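You operate a simulated robot arm through the tools that you are given. There is no shell and no other tool.

Carry out the task below with a simulated robot arm. There is one attempt and no reset: what you move stays moved.

TASK
Close the open pot and turn it in under the clear hood.
Fine: free the turntable, turn it one seat either way and lock it again.

It is judged by the outcome, as a careful person would: the job done as asked, and still so three seconds after it is handed in. It fails if anything else is knocked over, pushed out of place, dropped, spilled or broken.

THE ROBOT
A 7-joint arm with a two-finger parallel gripper, fixed in place. Base frame: the origin is at the foot of the arm, x ahead of it, y to its left, z up; the work surface is at about z = 0.82. Readings come in m, degrees, newtons and seconds.
With the tool pointing down near the work surface it reaches from about 0.3 to 0.7 m from the base axis. Its first joint turns from -66.0 to 66.0 degrees. Payload 1.57 kg.
The TCP is the grasp point between the finger pads, 0.03 m short of the fingertips. In the tool frame z runs along the fingers and y along their closing line. Largest opening 0.11 m; finger width 0.024, thickness 0.012; the body of the gripper, 0.048 by 0.112 m, starts 0.078 m behind the TCP.
Orientation is that of the tool frame in the base frame, as a unit quaternion [w, x, y, z]. With the fingers straight down and closing along the base's y, the tool's x points along the base's -x, its y along +y and its z along -z.

THE INTERFACE
- The arm moves only by the tool play_rows. Its argument "increments" is a list that holds one entry, the list of rows, each a list of 7 numbers: the turn, a rotation vector about the tool's x, y, z in degrees, then the shift along the tool's x, y, z in m, then the finger opening in m, from 0 to 0.11. In form: [[[wx, wy, wz, dx, dy, dz, claw], ...]]. A call has 1 to 20 rows; each row shifts and turns the commanded pose from where the row before left it, along the tool's axes as they then stand. A row lasts 0.2 s, in which the tool goes at most 0.05 m and 8.6 degrees; a call with a longer step from one row to the next is refused whole, and so is a gripper value outside its range. A pose out of reach is approached as far as the arm can. The call stops where the force on the tool passes 40 N (or 10 N more than at its start, if that is more) or the arm is blocked; 0.2 s more then pass. The fingers move at their own pace (about 0.108 m/s each) and stop on an object; they squeeze with about 39 N. The grip force told is the motor's: it shows also when the fingers shut on nothing. Time passes only in rows, and 0.2 s behind the last, so rows that do not move let the fingers close. It gives the time, the measured TCP pose, the force on the tool (base axes), the opening and the grip force at its end, in the units of the frame above (readings bear some noise), with the torque about the TCP (base axes, N m) and any sound that the robot's microphone picked up.
- Cameras (640 x 400 px; columns grow to the right, rows downward): "scene" is fixed at [0.1489, -0.3911, 1.4145]; the picture's right is [0.78, -0.63, 0.00], its down [-0.27, -0.34, -0.90] and it looks along [0.57, 0.70, -0.43] (base axes); focal length 334 px, centre (320, 200). "wrist" rides on the gripper at [0.07, 0.016, -0.141] in the tool frame; the picture's right is [-0.23, 0.97, 0.00], its down [-0.86, -0.20, -0.48] and it looks along [-0.47, -0.11, 0.88] (tool axes); focal length 222 px, centre (320, 200). There is no depth. A picture from a camera that has moved, and an enlarged one, comes with that camera's place and axes in the base frame and with its lens. The place of the scene camera against the robot may be out by one fixed shift of up to 0.025 m in any direction.
- camera(camera): a new picture of that camera. The clock stands still meanwhile.
- close_up(camera, box): a new picture of the part [left, top, right, bottom] of that camera's present view, enlarged. The clock stands still meanwhile.
- sign_off(): hands the job in; it is judged then, once.

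Places have to be worked out from the pictures, the camera data and where the tool is seen. Open the gripper and draw the arm clear of the work before you hand the job in, unless the task says otherwise.

The tools are called after "Emit:" by a JSON object that holds its "api" and its "payload". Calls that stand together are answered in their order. play_rows: Moves the arm, as the interface text tells. Its arguments: {"type":"object","properties":{"increments":{"type":"array","items":{"type":"array","items":{"type":"array","items":{"type":"number"}}}}},"required":["increments"]} The other tools are called the same way: camera (camera) takes a picture; close_up (camera, box) takes an enlarged picture of a part of a camera's view; sign_off () hands the job in.

At the start:

```text
clock: 0.0
tcp_pos: [0.3666, -0.0332, 1.2474]
ee_rot: [0.0, 0.001, 1.0, 0.0]
force: [0.2, -0.7, -0.6]
moment: [-0.01, 0.0, 0.01]
width: 0.1102
grip_force: 0.0
```

scene: 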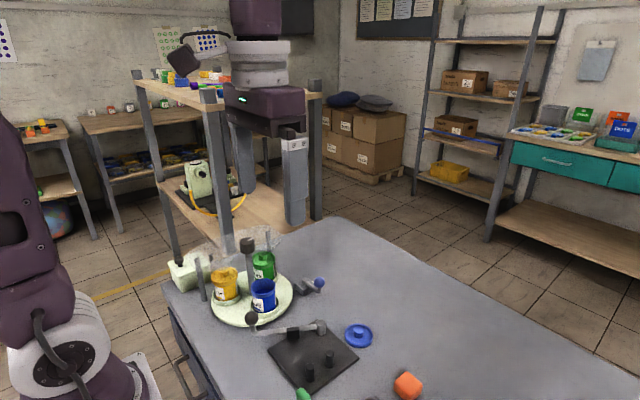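
wrist: 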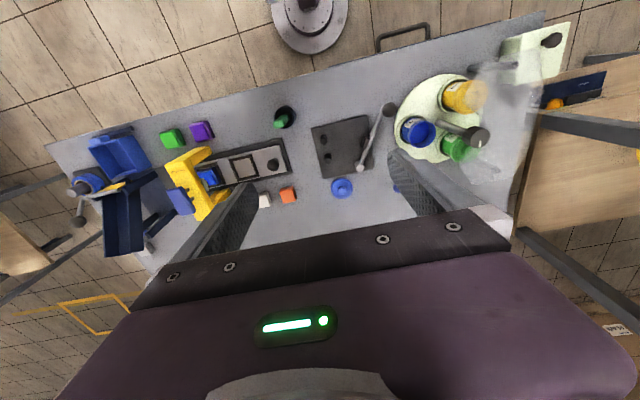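

The first pictures show a turntable with pots (blue one open), a blue lid on the table, and levers. I take close-ups to understand the mechanism.

Emit:
{"api": "close_up", "payload": {"camera": "scene", "box": [150, 220, 390, 370]}}

Emit:
{"api": "close_up", "payload": {"camera": "wrist", "box": [300, 20, 580, 195]}}

Emit:
{"api": "close_up", "payload": {"camera": "scene", "box": [160, 225, 330, 331]}}

```text
2.67 times, centred on (270, 295) of scene
camera zoom: at [0.1489, -0.3911, 1.4145], right [0.78, -0.63, 0.0], down [-0.27, -0.34, -0.9], along [0.57, 0.7, -0.43], focal length 890 px, centre (453, -53)
```

zoom: 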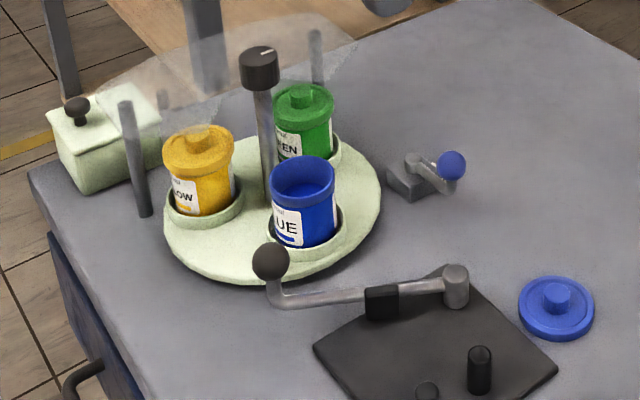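

```text
2.29 times, centred on (440, 108) of wrist
camera zoom: at [0.2966, -0.017, 1.3899], right [0.23, 0.97, 0.0], down [0.86, -0.2, 0.48], along [0.47, -0.11, -0.88], focal length 508 px, centre (46, 411)
```

zoom: 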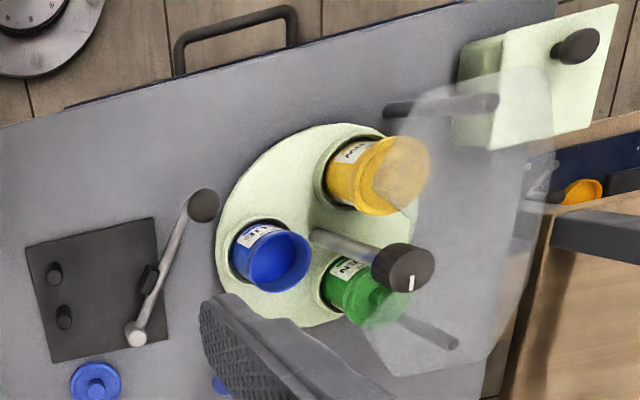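

```text
3.76 times, centred on (245, 278) of scene
camera zoom: at [0.1489, -0.3911, 1.4145], right [0.78, -0.63, 0.0], down [-0.27, -0.34, -0.9], along [0.57, 0.7, -0.43], focal length 1256 px, centre (602, -94)
```

zoom: 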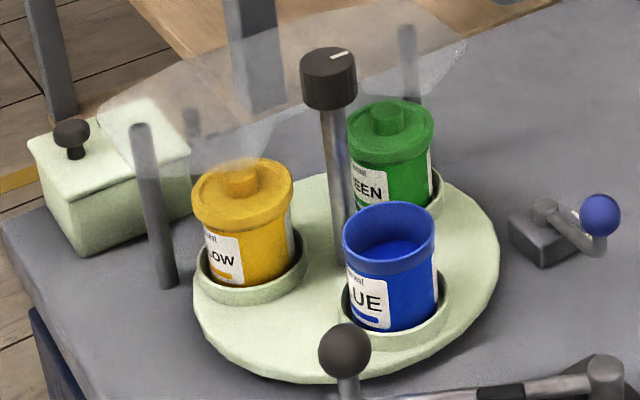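

The turntable has three seats (yellow, blue, green) with a knob post in the centre at about (0.45, 0.23); there is a small blue-ball lever beside it and a black-ball lever on a plate. I move the tool a bit to the left to see these from above without the fingers in the way.

Emit:
{"api": "play_rows", "payload": {"increments": [[[0, 0, 0, 0.01, 0.04, 0, 0.11], [0, 0, 0, 0.02, 0.04, 0, 0.11], [0, 0, 0, 0.02, 0.04, 0, 0.11], [0, 0, 0, 0.02, 0.02, 0, 0.11], [0, 0, 0, 0, 0, 0, 0.11]]]}}

Emit:
{"api": "camera", "payload": {"camera": "wrist"}}

Emit:
{"api": "camera", "payload": {"camera": "scene"}}

```text
clock: 1.2
tcp_pos: [0.2967, 0.1059, 1.2468]
ee_rot: [0.0, 0.0, 1.0, 0.0]
force: [0.0, 0.5, 0.3]
moment: [0.01, 0.04, 0.02]
width: 0.11
grip_force: 0.1
```

```text
taken
camera wrist: at [0.227, 0.1234, 1.39], right [0.23, 0.97, 0.0], down [0.86, -0.2, 0.48], along [0.47, -0.11, -0.88], focal length 222 px, centre (320, 200)
```

wrist: 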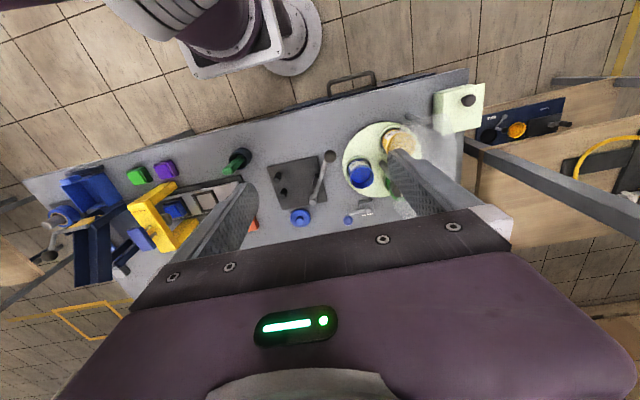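

```text
taken
```

scene: 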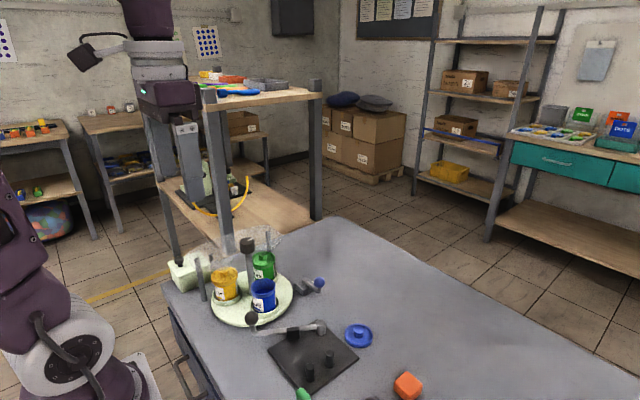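

Emit:
{"api": "close_up", "payload": {"camera": "wrist", "box": [250, 110, 410, 235]}}

Emit:
{"api": "close_up", "payload": {"camera": "scene", "box": [230, 260, 370, 390]}}

Emit:
{"api": "close_up", "payload": {"camera": "scene", "box": [275, 260, 345, 304]}}

```text
3.20 times, centred on (330, 172) of wrist
camera zoom: at [0.227, 0.1234, 1.39], right [0.23, 0.97, 0.0], down [0.86, -0.2, 0.48], along [0.47, -0.11, -0.88], focal length 711 px, centre (288, 288)
```

zoom: 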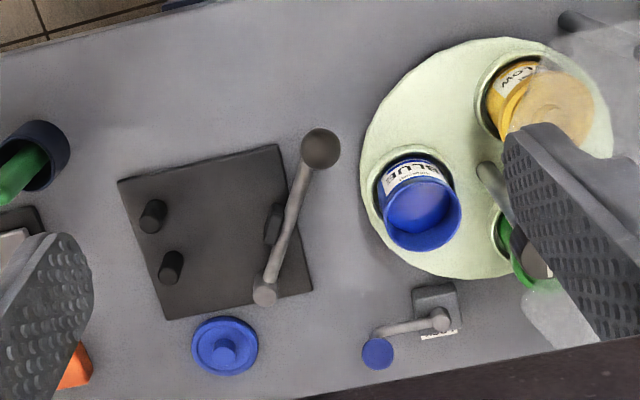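

```text
3.08 times, centred on (300, 325) of scene
camera zoom: at [0.1488, -0.3911, 1.4145], right [0.78, -0.63, 0.0], down [-0.27, -0.34, -0.9], along [0.57, 0.7, -0.43], focal length 1027 px, centre (382, -185)
```

zoom: 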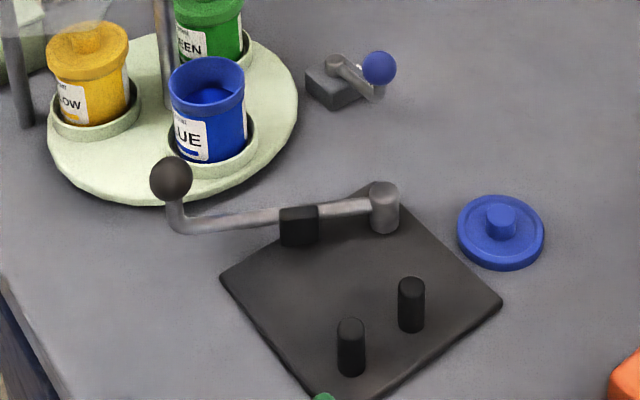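

```text
9.09 times, centred on (310, 282) of scene
camera zoom: at [0.1488, -0.3911, 1.4145], right [0.78, -0.63, 0.0], down [-0.27, -0.34, -0.9], along [0.57, 0.7, -0.43], focal length 3033 px, centre (411, -546)
```

zoom: 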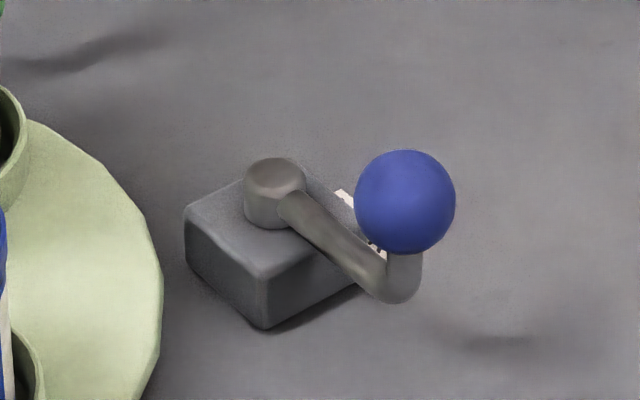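

The small blue-ball lever sits on a block by the turntable with a printed label; I enlarge it to read.

Emit:
{"api": "close_up", "payload": {"camera": "wrist", "box": [335, 190, 385, 221]}}

Emit:
{"api": "close_up", "payload": {"camera": "wrist", "box": [265, 130, 345, 230]}}

```text
12.80 times, centred on (360, 206) of wrist
camera zoom: at [0.227, 0.1234, 1.39], right [0.23, 0.97, 0.0], down [0.86, -0.2, 0.48], along [0.47, -0.11, -0.88], focal length 2843 px, centre (-192, 130)
```

zoom: 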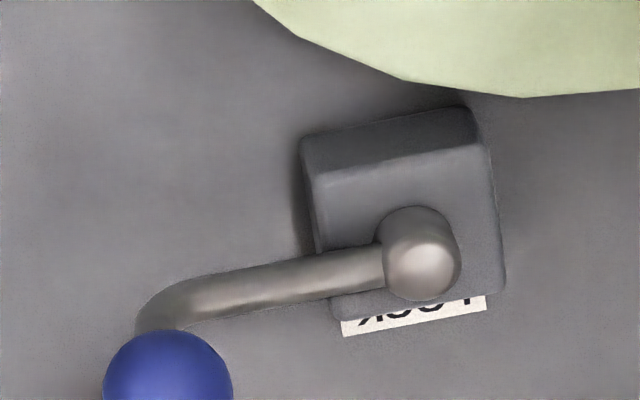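

```text
4.00 times, centred on (305, 180) of wrist
camera zoom: at [0.227, 0.1234, 1.39], right [0.23, 0.97, 0.0], down [0.86, -0.2, 0.48], along [0.47, -0.11, -0.88], focal length 888 px, centre (380, 280)
```

zoom: 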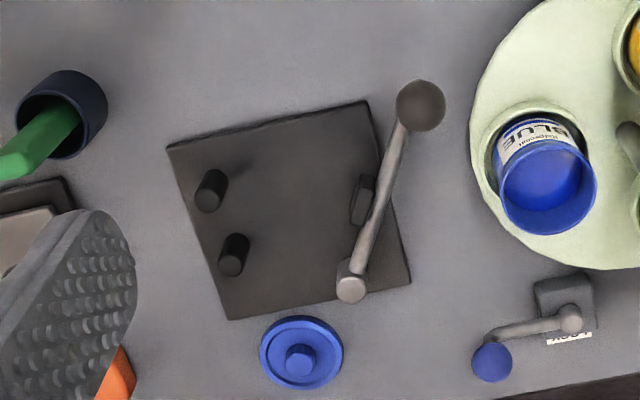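

The blue-ball lever is labelled LOCK, so it is the turntable lock; its pivot is at about (0.57, 0.18) and its ball at about (0.57, 0.12, 0.89). I lower the tool near the turntable, well above it, to see the hood, knob and pot.

Emit:
{"api": "play_rows", "payload": {"increments": [[[0, 0, 0, 0, 0.03, 0.03, 0.11], [0, 0, 0, 0, 0.03, 0.03, 0.11], [0, 0, 0, 0, 0.02, 0.03, 0.11], [0, 0, 0, 0, 0, 0, 0.11]]]}}

Emit:
{"api": "camera", "payload": {"camera": "wrist"}}

Emit:
{"api": "close_up", "payload": {"camera": "wrist", "box": [270, 80, 470, 205]}}

Emit:
{"api": "close_up", "payload": {"camera": "scene", "box": [160, 190, 320, 300]}}

```text
clock: 2.2
tcp_pos: [0.2973, 0.1838, 1.1566]
ee_rot: [0.001, 0.0, 1.0, 0.0]
force: [-0.5, -0.3, -0.7]
moment: [0.0, 0.0, 0.02]
width: 0.11
grip_force: 0.0
```

```text
taken
camera wrist: at [0.2274, 0.2018, 1.2998], right [0.23, 0.97, 0.0], down [0.86, -0.2, 0.48], along [0.47, -0.11, -0.88], focal length 222 px, centre (320, 200)
```

wrist: 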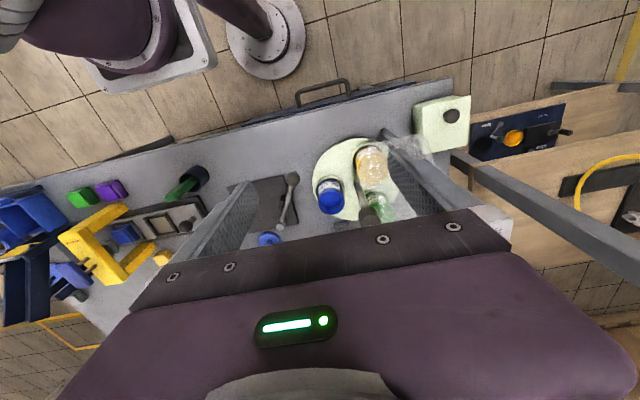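

```text
3.20 times, centred on (370, 142) of wrist
camera zoom: at [0.2274, 0.2018, 1.2998], right [0.23, 0.97, 0.0], down [0.86, -0.2, 0.48], along [0.47, -0.11, -0.88], focal length 711 px, centre (160, 384)
```

zoom: 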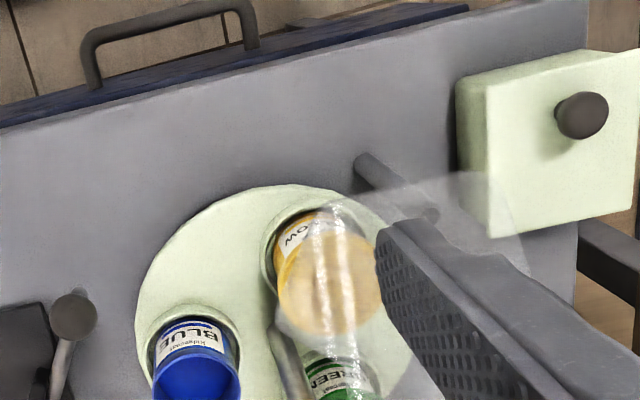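

```text
3.64 times, centred on (240, 245) of scene
camera zoom: at [0.1489, -0.3911, 1.4145], right [0.78, -0.63, 0.0], down [-0.27, -0.34, -0.9], along [0.57, 0.7, -0.43], focal length 1213 px, centre (611, 36)
```

zoom: 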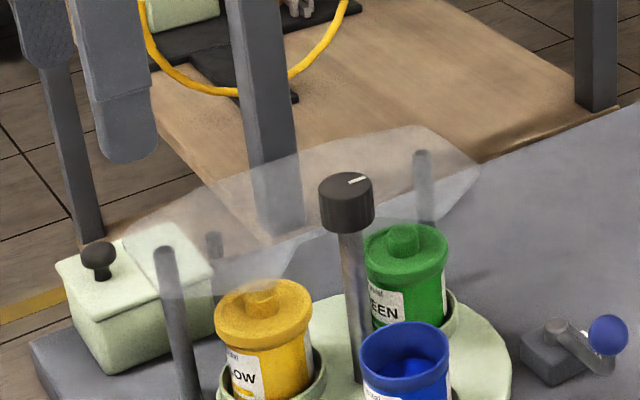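

The hood is a flat clear plate at about z 0.96, on legs at x≈0.35/0.55, y≈0.30, with a cut-out around the knob post (0.45, 0.234, top ≈0.995). I yaw the tool by -90° so that the fingers close along x; this keeps the gripper body clear of the knob when I put the lid on.

Emit:
{"api": "play_rows", "payload": {"increments": [[[0, 0, -8.2, 0, 0, 0, 0.11], [0, 0, -8.2, 0, 0, 0, 0.11], [0, 0, -8.2, 0, 0, 0, 0.11], [0, 0, -8.2, 0, 0, 0, 0.11], [0, 0, -8.2, 0, 0, 0, 0.11], [0, 0, -8.2, 0, 0, 0, 0.11], [0, 0, -8.2, 0, 0, 0, 0.11], [0, 0, -8.2, 0, 0, 0, 0.11], [0, 0, -8.2, 0, 0, 0, 0.11], [0, 0, -8.2, 0, 0, 0, 0.11], [0, 0, -8.0, 0, 0, 0, 0.11], [0, 0, 0, 0, 0, 0, 0.11]]]}}

Emit:
{"api": "camera", "payload": {"camera": "wrist"}}

```text
clock: 4.8
tcp_pos: [0.2951, 0.185, 1.1579]
ee_rot: [0.0, 0.709, -0.706, 0.0]
force: [0.0, -0.5, -0.2]
moment: [0.01, 0.0, -0.02]
width: 0.11
grip_force: 0.0
```

```text
taken
camera wrist: at [0.2794, 0.1166, 1.2997], right [-0.97, 0.22, 0.0], down [0.2, 0.86, 0.48], along [0.11, 0.47, -0.88], focal length 222 px, centre (320, 200)
```

wrist: 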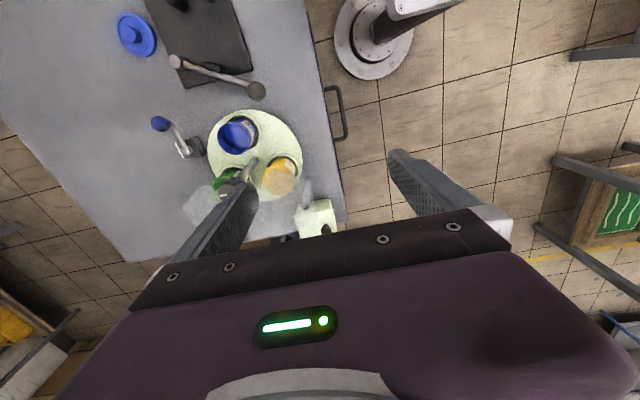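

Yaw reached. Now I move over the lid at about (0.568, -0.017), staying high.

Emit:
{"api": "play_rows", "payload": {"increments": [[[0, 0, 0, 0.0286, -0.039, 0, 0.11], [0, 0, 0, 0.0286, -0.039, 0, 0.11], [0, 0, 0, 0.0286, -0.039, 0, 0.11], [0, 0, 0, 0.0286, -0.039, 0, 0.11], [0, 0, 0, 0.0286, -0.039, 0, 0.11], [0, 0, 0, 0.0286, -0.039, 0, 0.11], [0, 0, 0, 0.0286, -0.039, 0, 0.11], [0, 0, 0, 0, 0, 0.04, 0.11], [0, 0, 0, 0, 0, 0.04, 0.11], [0, 0, 0, 0, 0, 0.02, 0.11], [0, 0, 0, 0, 0, 0, 0.11]]]}}

Emit:
{"api": "camera", "payload": {"camera": "wrist"}}

Emit:
{"api": "camera", "payload": {"camera": "scene"}}

```text
clock: 7.2
tcp_pos: [0.5704, -0.0135, 1.0579]
ee_rot: [0.0, 0.708, -0.707, 0.0]
force: [0.4, -0.1, 0.0]
moment: [-0.01, 0.03, 0.0]
width: 0.1101
grip_force: 0.1
```

```text
taken
camera wrist: at [0.5532, -0.0824, 1.2006], right [-0.97, 0.23, 0.0], down [0.2, 0.86, 0.48], along [0.11, 0.47, -0.88], focal length 222 px, centre (320, 200)
```

wrist: 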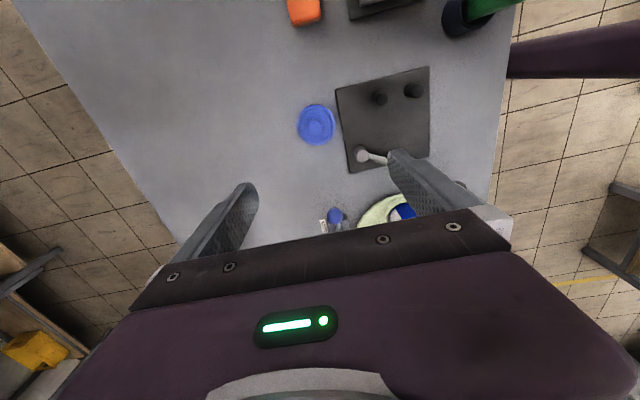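

```text
taken
```

scene: 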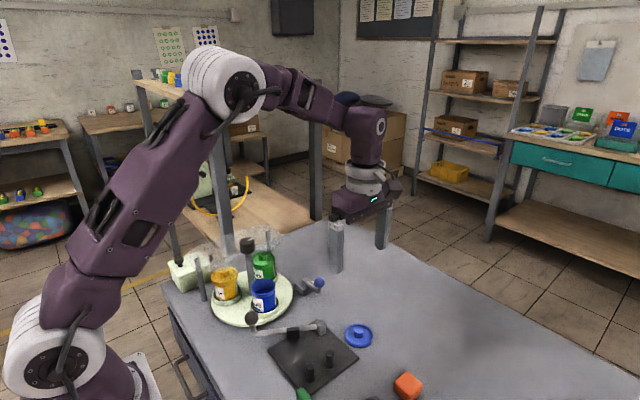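

Emit:
{"api": "close_up", "payload": {"camera": "wrist", "box": [270, 90, 360, 150]}}

Emit:
{"api": "close_up", "payload": {"camera": "wrist", "box": [290, 190, 360, 235]}}

Emit:
{"api": "close_up", "payload": {"camera": "scene", "box": [335, 315, 385, 355]}}

```text
6.67 times, centred on (315, 120) of wrist
camera zoom: at [0.5532, -0.0824, 1.2006], right [-0.97, 0.23, 0.0], down [0.2, 0.86, 0.48], along [0.11, 0.47, -0.88], focal length 1481 px, centre (353, 733)
```

zoom: 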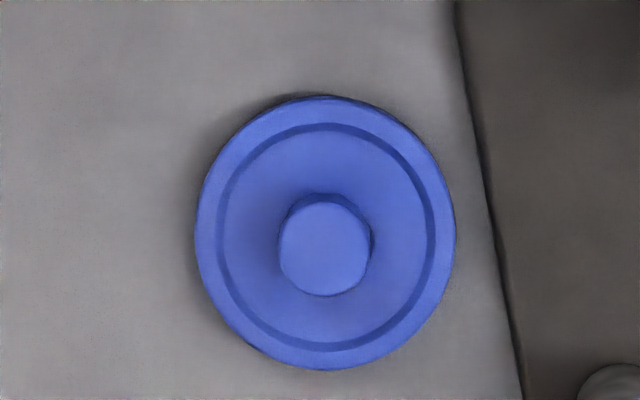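

```text
8.89 times, centred on (325, 212) of wrist
camera zoom: at [0.5532, -0.0824, 1.2006], right [-0.97, 0.23, 0.0], down [0.2, 0.86, 0.48], along [0.11, 0.47, -0.88], focal length 1974 px, centre (276, 89)
```

zoom: 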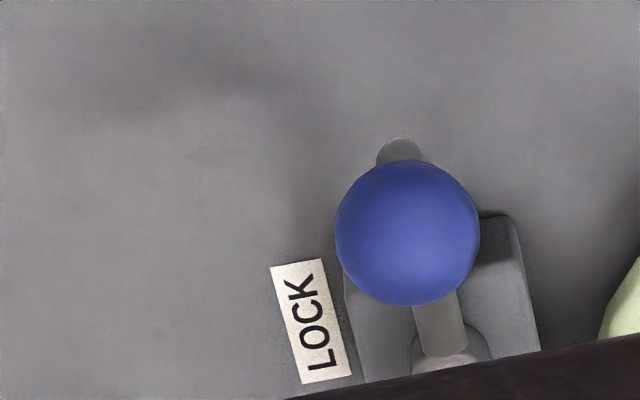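

```text
10.00 times, centred on (360, 335) of scene
camera zoom: at [0.1489, -0.3911, 1.4145], right [0.78, -0.63, 0.0], down [-0.27, -0.34, -0.9], along [0.57, 0.7, -0.43], focal length 3336 px, centre (-80, -1150)
```

zoom: 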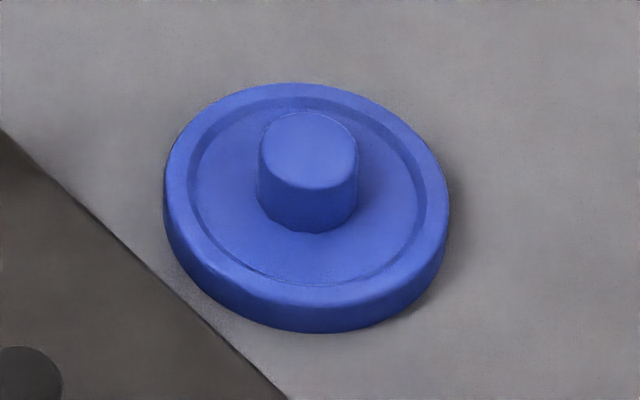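

The lid is a 62 mm disc with a 22 mm knob at about (0.5747, -0.0207), knob top about 0.845. I align over it, narrow the fingers and descend part way, then check.

Emit:
{"api": "play_rows", "payload": {"increments": [[[0, 0, 0, 0.0073, -0.0042, 0, 0.06], [0, 0, 0, 0, 0, 0.04, 0.06], [0, 0, 0, 0, 0, 0.04, 0.06], [0, 0, 0, 0, 0, 0.04, 0.06], [0, 0, 0, 0, 0, 0.02, 0.06], [0, 0, 0, 0, 0, 0, 0.06]]]}}

Emit:
{"api": "close_up", "payload": {"camera": "wrist", "box": [220, 110, 420, 235]}}

Emit:
{"api": "close_up", "payload": {"camera": "scene", "box": [310, 270, 410, 350]}}

```text
clock: 8.6
tcp_pos: [0.5709, -0.0198, 0.917]
ee_rot: [0.0, 0.708, -0.706, 0.0]
force: [-0.8, 0.3, 0.2]
moment: [0.01, -0.02, 0.01]
width: 0.0603
grip_force: 0.1
```

```text
3.20 times, centred on (320, 172) of wrist
camera zoom: at [0.5557, -0.0898, 1.0597], right [-0.97, 0.23, 0.0], down [0.2, 0.86, 0.48], along [0.11, 0.47, -0.88], focal length 711 px, centre (320, 288)
```

zoom: 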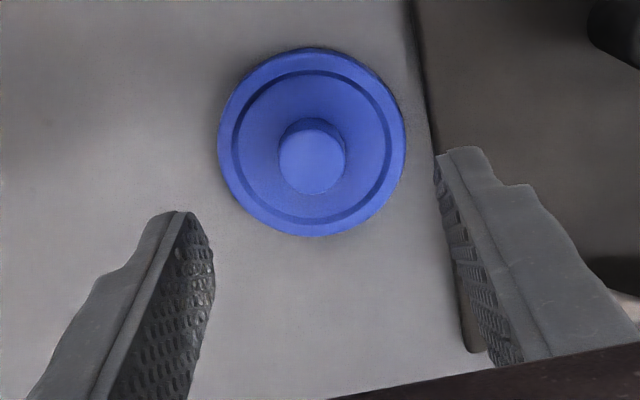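

```text
5.00 times, centred on (360, 310) of scene
camera zoom: at [0.1489, -0.3911, 1.4145], right [0.78, -0.63, 0.0], down [-0.27, -0.34, -0.9], along [0.57, 0.7, -0.43], focal length 1668 px, centre (120, -350)
```

zoom: 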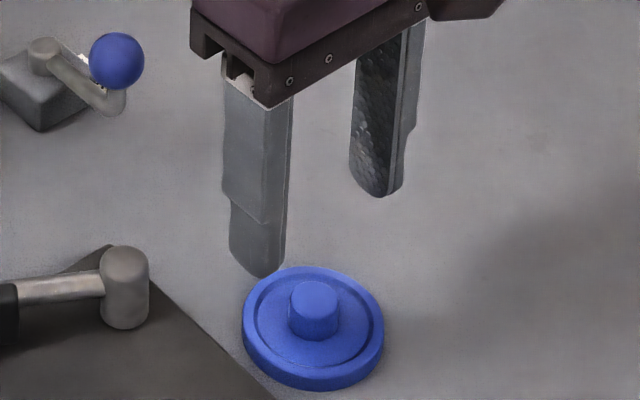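

The tool is about 3.5 mm short in x relative to the lid knob; I correct this, narrow the opening and descend so the fingertips stop just above the lid disc, then close.

Emit:
{"api": "play_rows", "payload": {"increments": [[[0, 0, 0, 0, -0.0035, 0, 0.046], [0, 0, 0, 0, 0, 0.025, 0.046], [0, 0, 0, 0, 0, 0.02, 0.046], [0, 0, 0, 0, 0, 0.01, 0.046], [0, 0, 0, 0, 0, 0, 0.046]]]}}

Emit:
{"api": "close_up", "payload": {"camera": "wrist", "box": [220, 110, 420, 235]}}

Emit:
{"api": "close_up", "payload": {"camera": "scene", "box": [310, 270, 410, 350]}}

```text
clock: 9.8
tcp_pos: [0.5784, -0.024, 0.8637]
ee_rot: [0.0, 0.708, -0.707, 0.0]
force: [-0.2, -0.1, 0.4]
moment: [0.0, 0.02, 0.02]
width: 0.0462
grip_force: 0.1
```

```text
3.20 times, centred on (320, 172) of wrist
camera zoom: at [0.5615, -0.0918, 1.0056], right [-0.97, 0.23, 0.0], down [0.2, 0.86, 0.48], along [0.11, 0.47, -0.88], focal length 711 px, centre (320, 288)
```

zoom: 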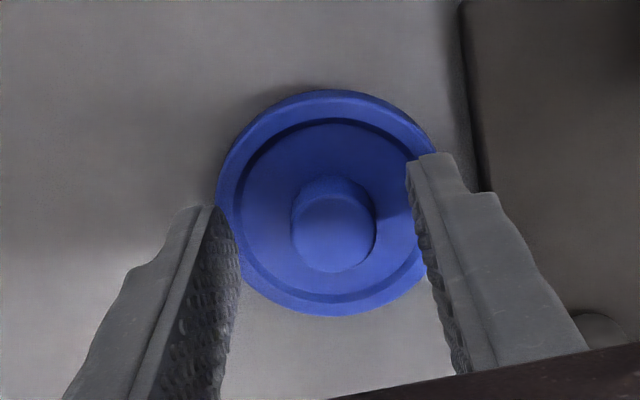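

```text
5.00 times, centred on (360, 310) of scene
camera zoom: at [0.1489, -0.3911, 1.4145], right [0.78, -0.63, 0.0], down [-0.27, -0.34, -0.9], along [0.57, 0.7, -0.43], focal length 1668 px, centre (120, -350)
```

zoom: 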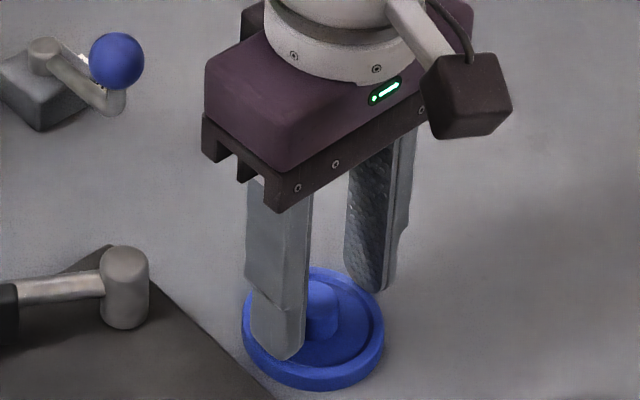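

The knob is now centred within a few mm; I trim 2.5 mm in x, go 3 mm lower and close the fingers on the lid knob.

Emit:
{"api": "play_rows", "payload": {"increments": [[[0, 0, 0, 0, 0.0025, 0.003, 0.046], [0, 0, 0, 0, 0, 0, 0.03], [0, 0, 0, 0, 0, 0, 0.0], [0, 0, 0, 0, 0, 0, 0.0], [0, 0, 0, 0, 0, 0, 0.0]]]}}

Emit:
{"api": "close_up", "payload": {"camera": "scene", "box": [310, 270, 410, 350]}}

```text
clock: 11.0
tcp_pos: [0.5749, -0.0215, 0.8601]
ee_rot: [0.0, -0.707, 0.708, 0.0]
force: [0.3, 0.3, 0.8]
moment: [0.0, -0.05, 0.0]
width: 0.0151
grip_force: 30.8
```

```text
5.00 times, centred on (360, 310) of scene
camera zoom: at [0.1489, -0.3911, 1.4145], right [0.78, -0.63, 0.0], down [-0.27, -0.34, -0.9], along [0.57, 0.7, -0.43], focal length 1668 px, centre (120, -350)
```

zoom: 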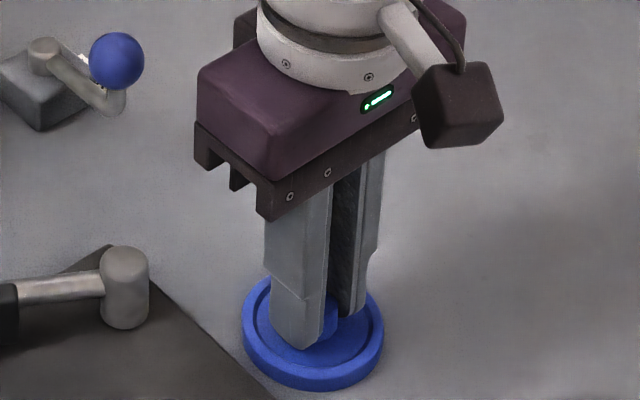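

The width reads 15 mm, less than I judged for the knob; I wait a moment longer and look.

Emit:
{"api": "play_rows", "payload": {"increments": [[[0, 0, 0, 0, 0, 0, 0.0], [0, 0, 0, 0, 0, 0, 0.0]]]}}

Emit:
{"api": "close_up", "payload": {"camera": "wrist", "box": [250, 130, 390, 218]}}

Emit:
{"api": "close_up", "payload": {"camera": "scene", "box": [340, 310, 390, 350]}}

```text
clock: 11.6
tcp_pos: [0.5752, -0.0222, 0.8603]
ee_rot: [0.0, 0.708, -0.707, 0.0]
force: [2.0, -0.5, 1.5]
moment: [0.01, -0.01, -0.01]
width: 0.0153
grip_force: 30.6
```

```text
4.55 times, centred on (320, 174) of wrist
camera zoom: at [0.5585, -0.0909, 1.0026], right [-0.97, 0.23, 0.0], down [0.2, 0.86, 0.48], along [0.11, 0.47, -0.88], focal length 1010 px, centre (320, 318)
```

zoom: 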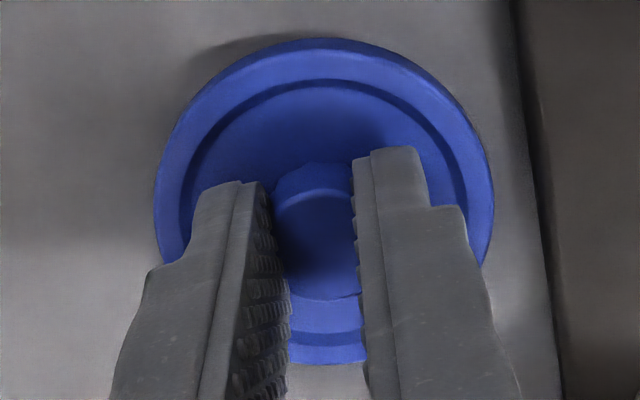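

```text
10.00 times, centred on (365, 330) of scene
camera zoom: at [0.1488, -0.3911, 1.4145], right [0.78, -0.63, 0.0], down [-0.27, -0.34, -0.9], along [0.57, 0.7, -0.43], focal length 3336 px, centre (-130, -1100)
```

zoom: 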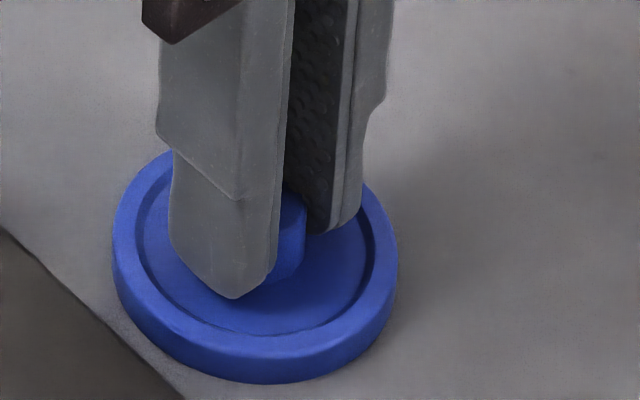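

The lid knob is firmly between the fingers. I lift it and carry it to just short of the blue pot, high enough to clear everything, then look at the pot.

Emit:
{"api": "play_rows", "payload": {"increments": [[[0, 0, 0, 0, 0, -0.02, 0.0], [0, 0, 0, 0, 0, -0.04, 0.0], [0, 0, 0, 0, 0, -0.04, 0.0], [0, 0, 0, 0, 0, -0.04, 0.0], [0, 0, 0, 0, 0, -0.04, 0.0], [0, 0, 0, -0.03, 0.03, 0, 0.0], [0, 0, 0, -0.03, 0.03, 0, 0.0], [0, 0, 0, -0.03, 0.03, 0, 0.0], [0, 0, 0, -0.03, 0.036, 0, 0.0], [0, 0, 0, 0, 0, 0, 0.0], [0, 0, 0, 0, 0, 0, 0.0]]]}}

Emit:
{"api": "close_up", "payload": {"camera": "wrist", "box": [160, 60, 480, 260]}}

Emit:
{"api": "camera", "payload": {"camera": "scene"}}

```text
clock: 14.0
tcp_pos: [0.4464, 0.0998, 1.0407]
ee_rot: [0.001, 0.707, -0.707, 0.0]
force: [0.1, 1.1, -0.8]
moment: [0.01, 0.0, 0.0]
width: 0.0147
grip_force: 31.1
```

```text
2.00 times, centred on (320, 160) of wrist
camera zoom: at [0.4309, 0.0305, 1.1822], right [-0.97, 0.23, 0.0], down [0.2, 0.86, 0.48], along [0.11, 0.47, -0.88], focal length 444 px, centre (320, 280)
```

zoom: 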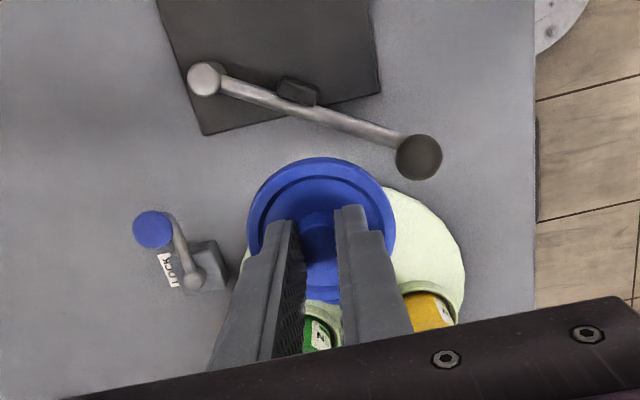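

```text
taken
```

scene: 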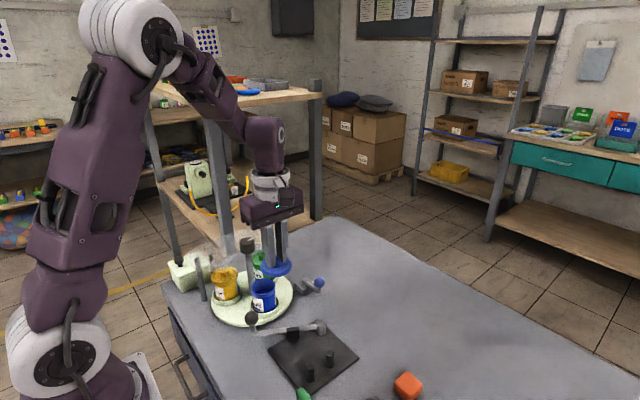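

The lid hides the pot from the wrist camera. I rise and move past the pot (above the hood and knob) so the pot shows in front of the lid in the picture.

Emit:
{"api": "play_rows", "payload": {"increments": [[[0, 0, 0, 0, 0, -0.03, 0.0], [0, 0, 0, 0, 0, -0.03, 0.0], [0, 0, 0, -0.035, 0, 0, 0.0], [0, 0, 0, -0.035, 0, 0, 0.0], [0, 0, 0, -0.04, 0, 0, 0.0], [0, 0, 0, 0, 0, 0, 0.0], [0, 0, 0, 0, 0, 0, 0.0]]]}}

Emit:
{"api": "close_up", "payload": {"camera": "wrist", "box": [240, 70, 400, 170]}}

Emit:
{"api": "camera", "payload": {"camera": "wrist"}}

```text
clock: 15.6
tcp_pos: [0.4489, 0.208, 1.1003]
ee_rot: [0.0, 0.708, -0.707, 0.0]
force: [0.6, 0.8, -0.7]
moment: [0.01, -0.03, -0.02]
width: 0.0148
grip_force: 30.9
```

```text
4.00 times, centred on (320, 120) of wrist
camera zoom: at [0.4328, 0.1389, 1.2425], right [-0.97, 0.23, 0.0], down [0.2, 0.86, 0.48], along [0.11, 0.47, -0.88], focal length 888 px, centre (320, 520)
```

zoom: 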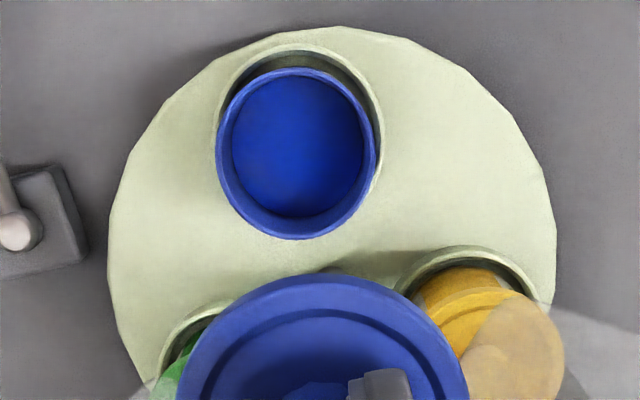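

```text
taken
camera wrist: at [0.4328, 0.1389, 1.2425], right [-0.97, 0.23, 0.0], down [0.2, 0.86, 0.48], along [0.11, 0.47, -0.88], focal length 222 px, centre (320, 200)
```

wrist: 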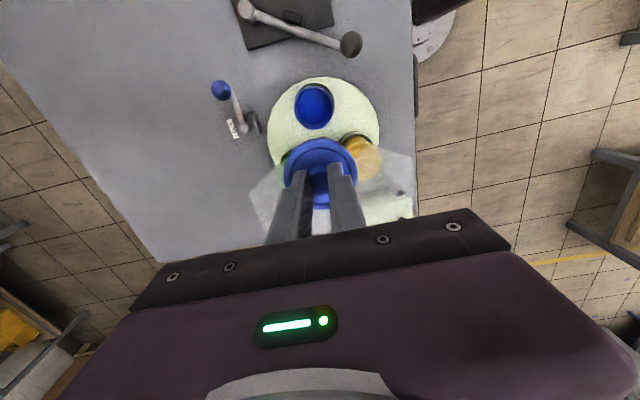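

The pot rim centre works out at (0.449, 0.173), rim about 57 mm wide at z≈0.905. I check how the lid sits relative to the fingers.

Emit:
{"api": "close_up", "payload": {"camera": "wrist", "box": [270, 130, 370, 220]}}

Emit:
{"api": "close_up", "payload": {"camera": "scene", "box": [200, 200, 320, 320]}}

```text
4.44 times, centred on (320, 175) of wrist
camera zoom: at [0.4328, 0.1389, 1.2425], right [-0.97, 0.23, 0.0], down [0.2, 0.86, 0.48], along [0.11, 0.47, -0.88], focal length 987 px, centre (320, 311)
```

zoom: 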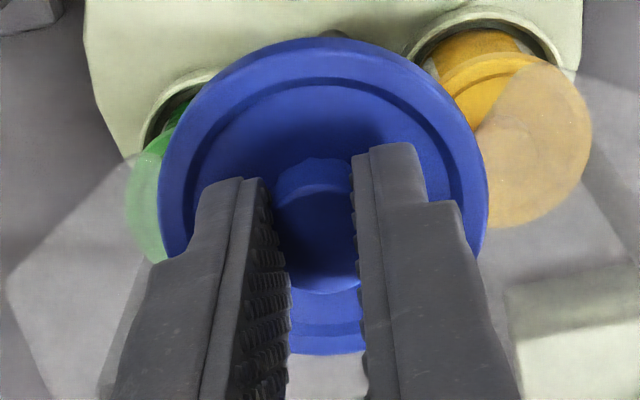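

```text
3.33 times, centred on (260, 260) of scene
camera zoom: at [0.1489, -0.3911, 1.4145], right [0.78, -0.63, 0.0], down [-0.27, -0.34, -0.9], along [0.57, 0.7, -0.43], focal length 1112 px, centre (520, 0)
```

zoom: 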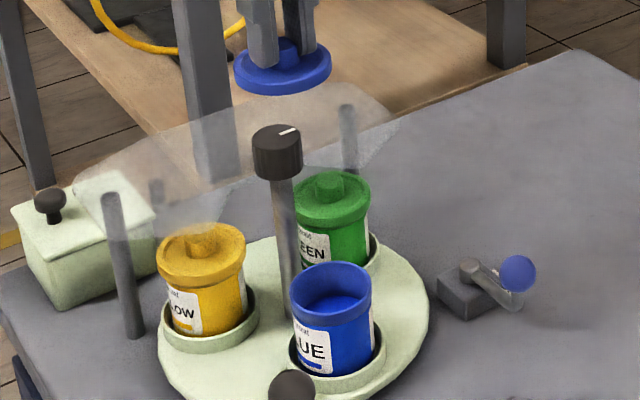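

The lid is centred under the TCP within about 1 mm. I move over the pot centre at (0.449, 0.172) and come down to just above the rim.

Emit:
{"api": "play_rows", "payload": {"increments": [[[0, 0, 0, 0.0365, 0, 0, 0.0], [0, 0, 0, 0, 0, 0.03, 0.0], [0, 0, 0, 0, 0, 0.03, 0.0], [0, 0, 0, 0, 0, 0.03, 0.0], [0, 0, 0, 0, 0, 0.03, 0.0], [0, 0, 0, 0, 0, 0, 0.0], [0, 0, 0, 0, 0, 0, 0.0]]]}}

Emit:
{"api": "close_up", "payload": {"camera": "scene", "box": [200, 220, 320, 320]}}

Emit:
{"api": "close_up", "payload": {"camera": "wrist", "box": [240, 100, 400, 200]}}

```text
clock: 17.2
tcp_pos: [0.4493, 0.1729, 0.9773]
ee_rot: [0.0, 0.708, -0.706, 0.0]
force: [-0.1, 0.3, -0.5]
moment: [0.0, -0.02, -0.01]
width: 0.0147
grip_force: 31.0
```

```text
4.00 times, centred on (260, 270) of scene
camera zoom: at [0.1489, -0.3911, 1.4145], right [0.78, -0.63, 0.0], down [-0.27, -0.34, -0.9], along [0.57, 0.7, -0.43], focal length 1335 px, centre (560, -80)
```

zoom: 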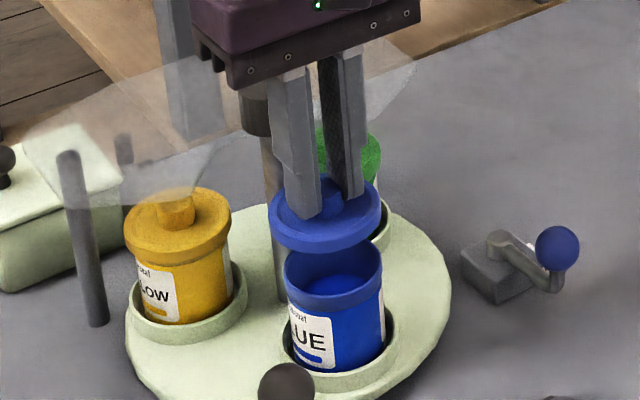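

```text
4.00 times, centred on (320, 150) of wrist
camera zoom: at [0.4329, 0.1037, 1.12], right [-0.97, 0.23, 0.0], down [0.2, 0.86, 0.48], along [0.11, 0.47, -0.88], focal length 888 px, centre (320, 400)
```

zoom: 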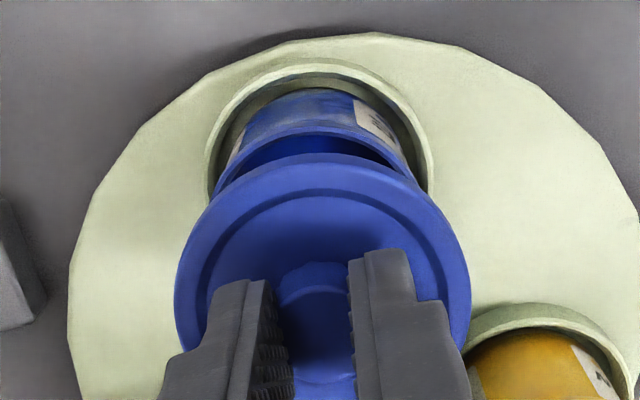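

The lid hangs about 30 mm above the rim; comparing both views the pot is about 2 mm further in +x and -y, so I correct and descend 24 mm.

Emit:
{"api": "play_rows", "payload": {"increments": [[[0, 0, 0, 0.0017, -0.002, 0, 0.0], [0, 0, 0, 0, 0, 0.012, 0.0], [0, 0, 0, 0, 0, 0.01, 0.0], [0, 0, 0, 0, 0, 0, 0.0]]]}}

Emit:
{"api": "close_up", "payload": {"camera": "scene", "box": [230, 250, 300, 310]}}

Emit:
{"api": "close_up", "payload": {"camera": "wrist", "box": [240, 100, 400, 200]}}

```text
clock: 18.2
tcp_pos: [0.4508, 0.1699, 0.9568]
ee_rot: [0.001, 0.707, -0.707, -0.001]
force: [-0.4, 0.1, -0.1]
moment: [-0.01, -0.01, -0.01]
width: 0.015
grip_force: 31.1
```

```text
6.67 times, centred on (265, 280) of scene
camera zoom: at [0.1489, -0.3911, 1.4145], right [0.78, -0.63, 0.0], down [-0.27, -0.34, -0.9], along [0.57, 0.7, -0.43], focal length 2224 px, centre (687, -333)
```

zoom: 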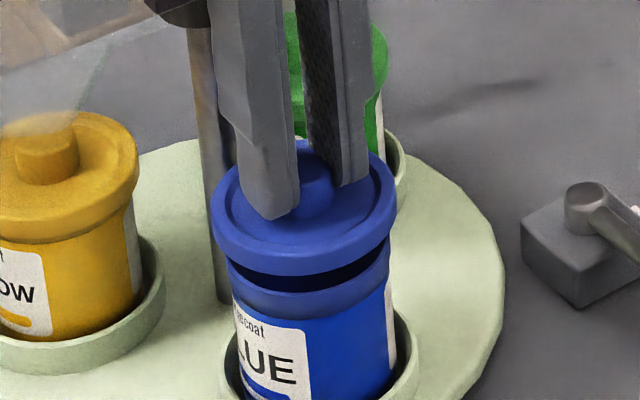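

```text
4.00 times, centred on (320, 150) of wrist
camera zoom: at [0.4335, 0.1017, 1.0985], right [-0.97, 0.23, 0.0], down [0.2, 0.86, 0.48], along [0.11, 0.47, -0.88], focal length 888 px, centre (320, 400)
```

zoom: 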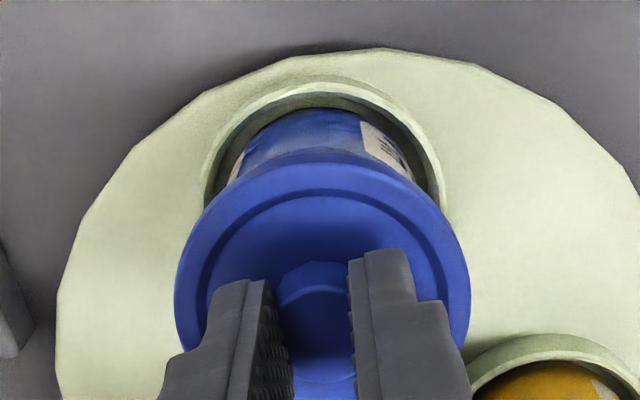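

The lid is centred to about 1–1.5 mm. I nudge 1 mm in x and go down in small steps, watching the force.

Emit:
{"api": "play_rows", "payload": {"increments": [[[0, 0, 0, 0.0005, -0.001, 0.004, 0.0], [0, 0, 0, 0, 0, 0.004, 0.0], [0, 0, 0, 0, 0, 0.002, 0.0]]]}}

Emit:
{"api": "close_up", "payload": {"camera": "scene", "box": [230, 250, 300, 310]}}

```text
clock: 19.0
tcp_pos: [0.4502, 0.1691, 0.9467]
ee_rot: [0.0, -0.707, 0.708, 0.0]
force: [0.0, -0.7, 0.7]
moment: [0.0, 0.0, -0.02]
width: 0.015
grip_force: 30.9
```

```text
6.67 times, centred on (265, 280) of scene
camera zoom: at [0.1489, -0.3911, 1.4145], right [0.78, -0.63, 0.0], down [-0.27, -0.34, -0.9], along [0.57, 0.7, -0.43], focal length 2224 px, centre (687, -333)
```

zoom: 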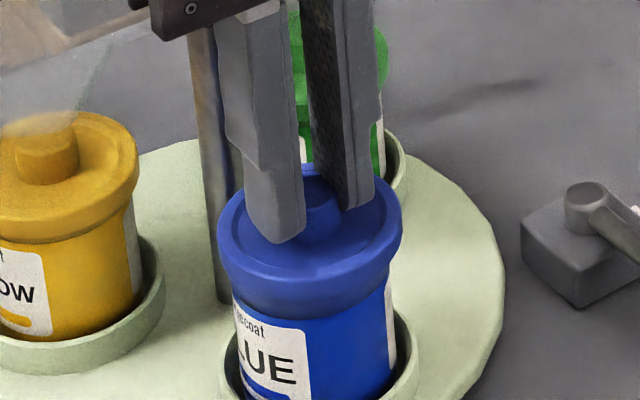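

Alignment looks good in the scene view; the lid is just above the rim. I continue down in 2–3 mm steps.

Emit:
{"api": "play_rows", "payload": {"increments": [[[0, 0, 0, 0, 0, 0.003, 0.0], [0, 0, 0, 0, 0, 0.002, 0.0]]]}}

Emit:
{"api": "close_up", "payload": {"camera": "wrist", "box": [240, 100, 400, 200]}}

Emit:
{"api": "close_up", "payload": {"camera": "scene", "box": [230, 250, 300, 310]}}

```text
clock: 19.6
tcp_pos: [0.4502, 0.1694, 0.943]
ee_rot: [0.0, 0.708, -0.706, -0.001]
force: [0.2, 0.6, -0.7]
moment: [0.04, 0.0, -0.01]
width: 0.0145
grip_force: 30.9
```

```text
4.00 times, centred on (320, 150) of wrist
camera zoom: at [0.4342, 0.1005, 1.0846], right [-0.97, 0.23, 0.0], down [0.2, 0.86, 0.48], along [0.11, 0.47, -0.88], focal length 888 px, centre (320, 400)
```

zoom: 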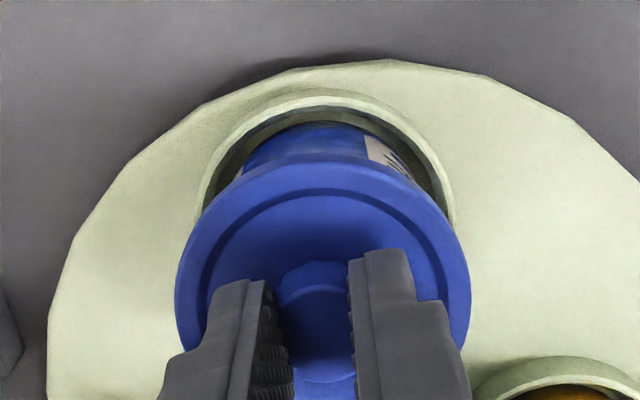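

```text
6.67 times, centred on (265, 280) of scene
camera zoom: at [0.1488, -0.3911, 1.4145], right [0.78, -0.63, 0.0], down [-0.27, -0.34, -0.9], along [0.57, 0.7, -0.43], focal length 2224 px, centre (687, -333)
```

zoom: 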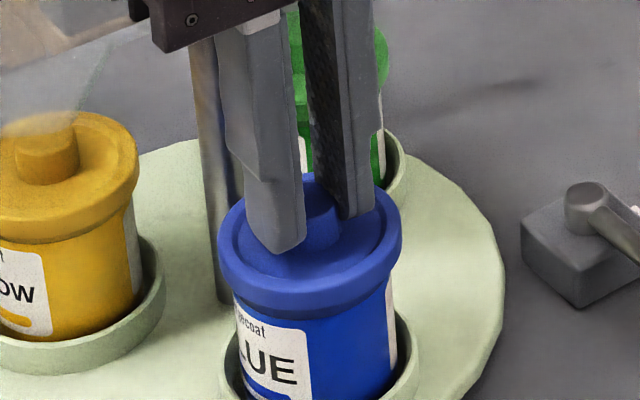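

Nearly seated and no force yet; I step down further.

Emit:
{"api": "play_rows", "payload": {"increments": [[[0, 0, 0, 0, 0, 0.002, 0.0], [0, 0, 0, 0, 0, 0, 0.0]]]}}

Emit:
{"api": "play_rows", "payload": {"increments": [[[0, 0, 0, 0, 0, 0.002, 0.0], [0, 0, 0, 0, 0, 0, 0.0]]]}}

Emit:
{"api": "close_up", "payload": {"camera": "scene", "box": [230, 250, 300, 310]}}

```text
clock: 20.2
tcp_pos: [0.4507, 0.1701, 0.9414]
ee_rot: [-0.001, 0.707, -0.707, 0.0]
force: [0.1, 0.1, -0.3]
moment: [0.04, -0.02, 0.02]
width: 0.0148
grip_force: 30.9
```

```text
clock: 20.8
tcp_pos: [0.4504, 0.17, 0.9394]
ee_rot: [0.0, 0.707, -0.707, 0.001]
force: [-0.5, -1.2, 11.9]
moment: [-0.03, 0.04, 0.06]
width: 0.0149
grip_force: 30.4
heard: snap
```

```text
6.67 times, centred on (265, 280) of scene
camera zoom: at [0.1487, -0.3912, 1.4145], right [0.78, -0.63, 0.0], down [-0.27, -0.34, -0.9], along [0.57, 0.7, -0.43], focal length 2224 px, centre (687, -333)
```

zoom: 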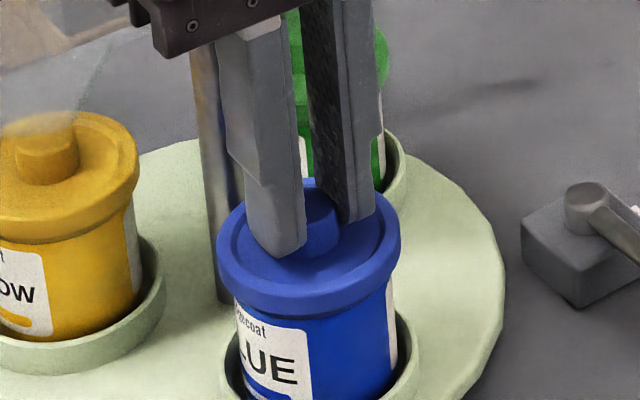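

A snap was heard and 12 N of contact: the lid is seated. I open the fingers a little and rise straight up, then check.

Emit:
{"api": "play_rows", "payload": {"increments": [[[0, 0, 0, 0, 0, -0.001, 0.03], [0, 0, 0, 0, 0, 0, 0.05], [0, 0, 0, 0, 0, 0, 0.05], [0, 0, 0, 0, 0, -0.02, 0.05], [0, 0, 0, 0, 0, -0.04, 0.05], [0, 0, 0, 0, 0, -0.04, 0.05], [0, 0, 0, 0, 0, -0.03, 0.05], [0, 0, 0, 0, 0, 0, 0.05]]]}}

Emit:
{"api": "close_up", "payload": {"camera": "scene", "box": [200, 220, 340, 320]}}

Emit:
{"api": "camera", "payload": {"camera": "wrist"}}

```text
clock: 22.6
tcp_pos: [0.4503, 0.1697, 1.0701]
ee_rot: [0.0, 0.708, -0.706, 0.0]
force: [-0.1, 0.2, 0.2]
moment: [-0.01, 0.0, -0.01]
width: 0.05
grip_force: 0.0
```

```text
4.00 times, centred on (270, 270) of scene
camera zoom: at [0.1488, -0.3911, 1.4145], right [0.78, -0.63, 0.0], down [-0.27, -0.34, -0.9], along [0.57, 0.7, -0.43], focal length 1335 px, centre (520, -80)
```

zoom: 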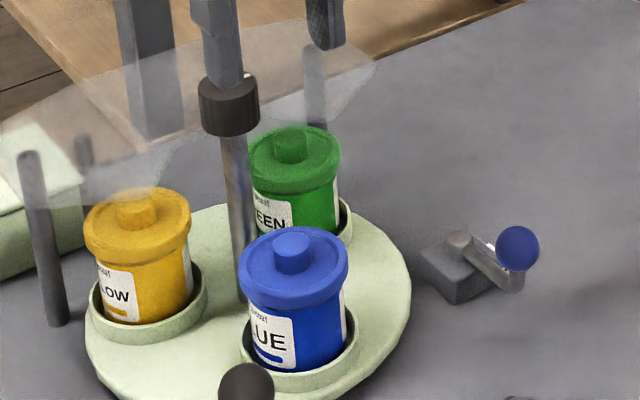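

```text
taken
camera wrist: at [0.4342, 0.1006, 1.213], right [-0.97, 0.23, 0.0], down [0.2, 0.86, 0.48], along [0.11, 0.47, -0.88], focal length 222 px, centre (320, 200)
```

wrist: 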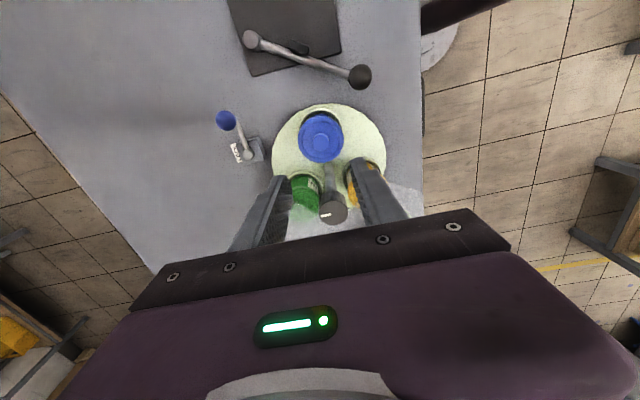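

The lid is on squarely. Next the lock: its ball is at about (0.5755, 0.120, 0.885), pivot (0.568, 0.180). I move over the ball and look before descending.

Emit:
{"api": "play_rows", "payload": {"increments": [[[0, 0, 0, 0.0125, -0.031, 0, 0.07], [0, 0, 0, 0.0125, -0.031, 0, 0.07], [0, 0, 0, 0.0125, -0.031, 0, 0.07], [0, 0, 0, 0.0125, -0.032, 0, 0.07], [0, 0, 0, 0, 0, 0.04, 0.07], [0, 0, 0, 0, 0, 0.04, 0.07], [0, 0, 0, 0, 0, 0, 0.07]]]}}

Emit:
{"api": "close_up", "payload": {"camera": "wrist", "box": [220, 110, 420, 235]}}

Emit:
{"api": "close_up", "payload": {"camera": "scene", "box": [270, 220, 350, 310]}}

```text
clock: 24.2
tcp_pos: [0.5767, 0.1215, 0.9931]
ee_rot: [0.0, 0.708, -0.706, 0.0]
force: [-0.1, 0.2, 0.5]
moment: [0.01, -0.01, 0.0]
width: 0.0699
grip_force: 0.1
```

```text
3.20 times, centred on (320, 172) of wrist
camera zoom: at [0.5609, 0.0515, 1.1352], right [-0.97, 0.23, 0.0], down [0.2, 0.86, 0.48], along [0.11, 0.47, -0.88], focal length 711 px, centre (320, 288)
```

zoom: 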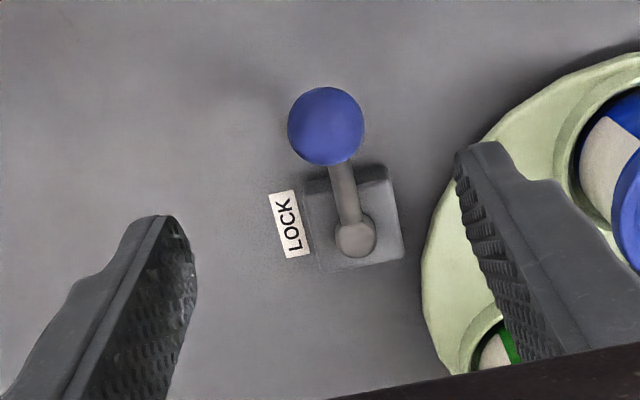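

```text
4.44 times, centred on (310, 265) of scene
camera zoom: at [0.1489, -0.3911, 1.4145], right [0.78, -0.63, 0.0], down [-0.27, -0.34, -0.9], along [0.57, 0.7, -0.43], focal length 1483 px, centre (364, -89)
```

zoom: 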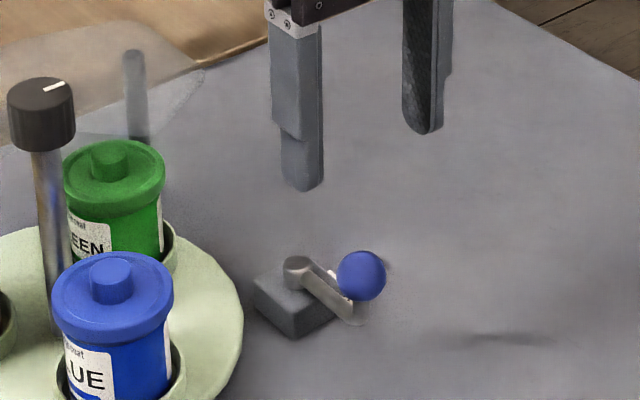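

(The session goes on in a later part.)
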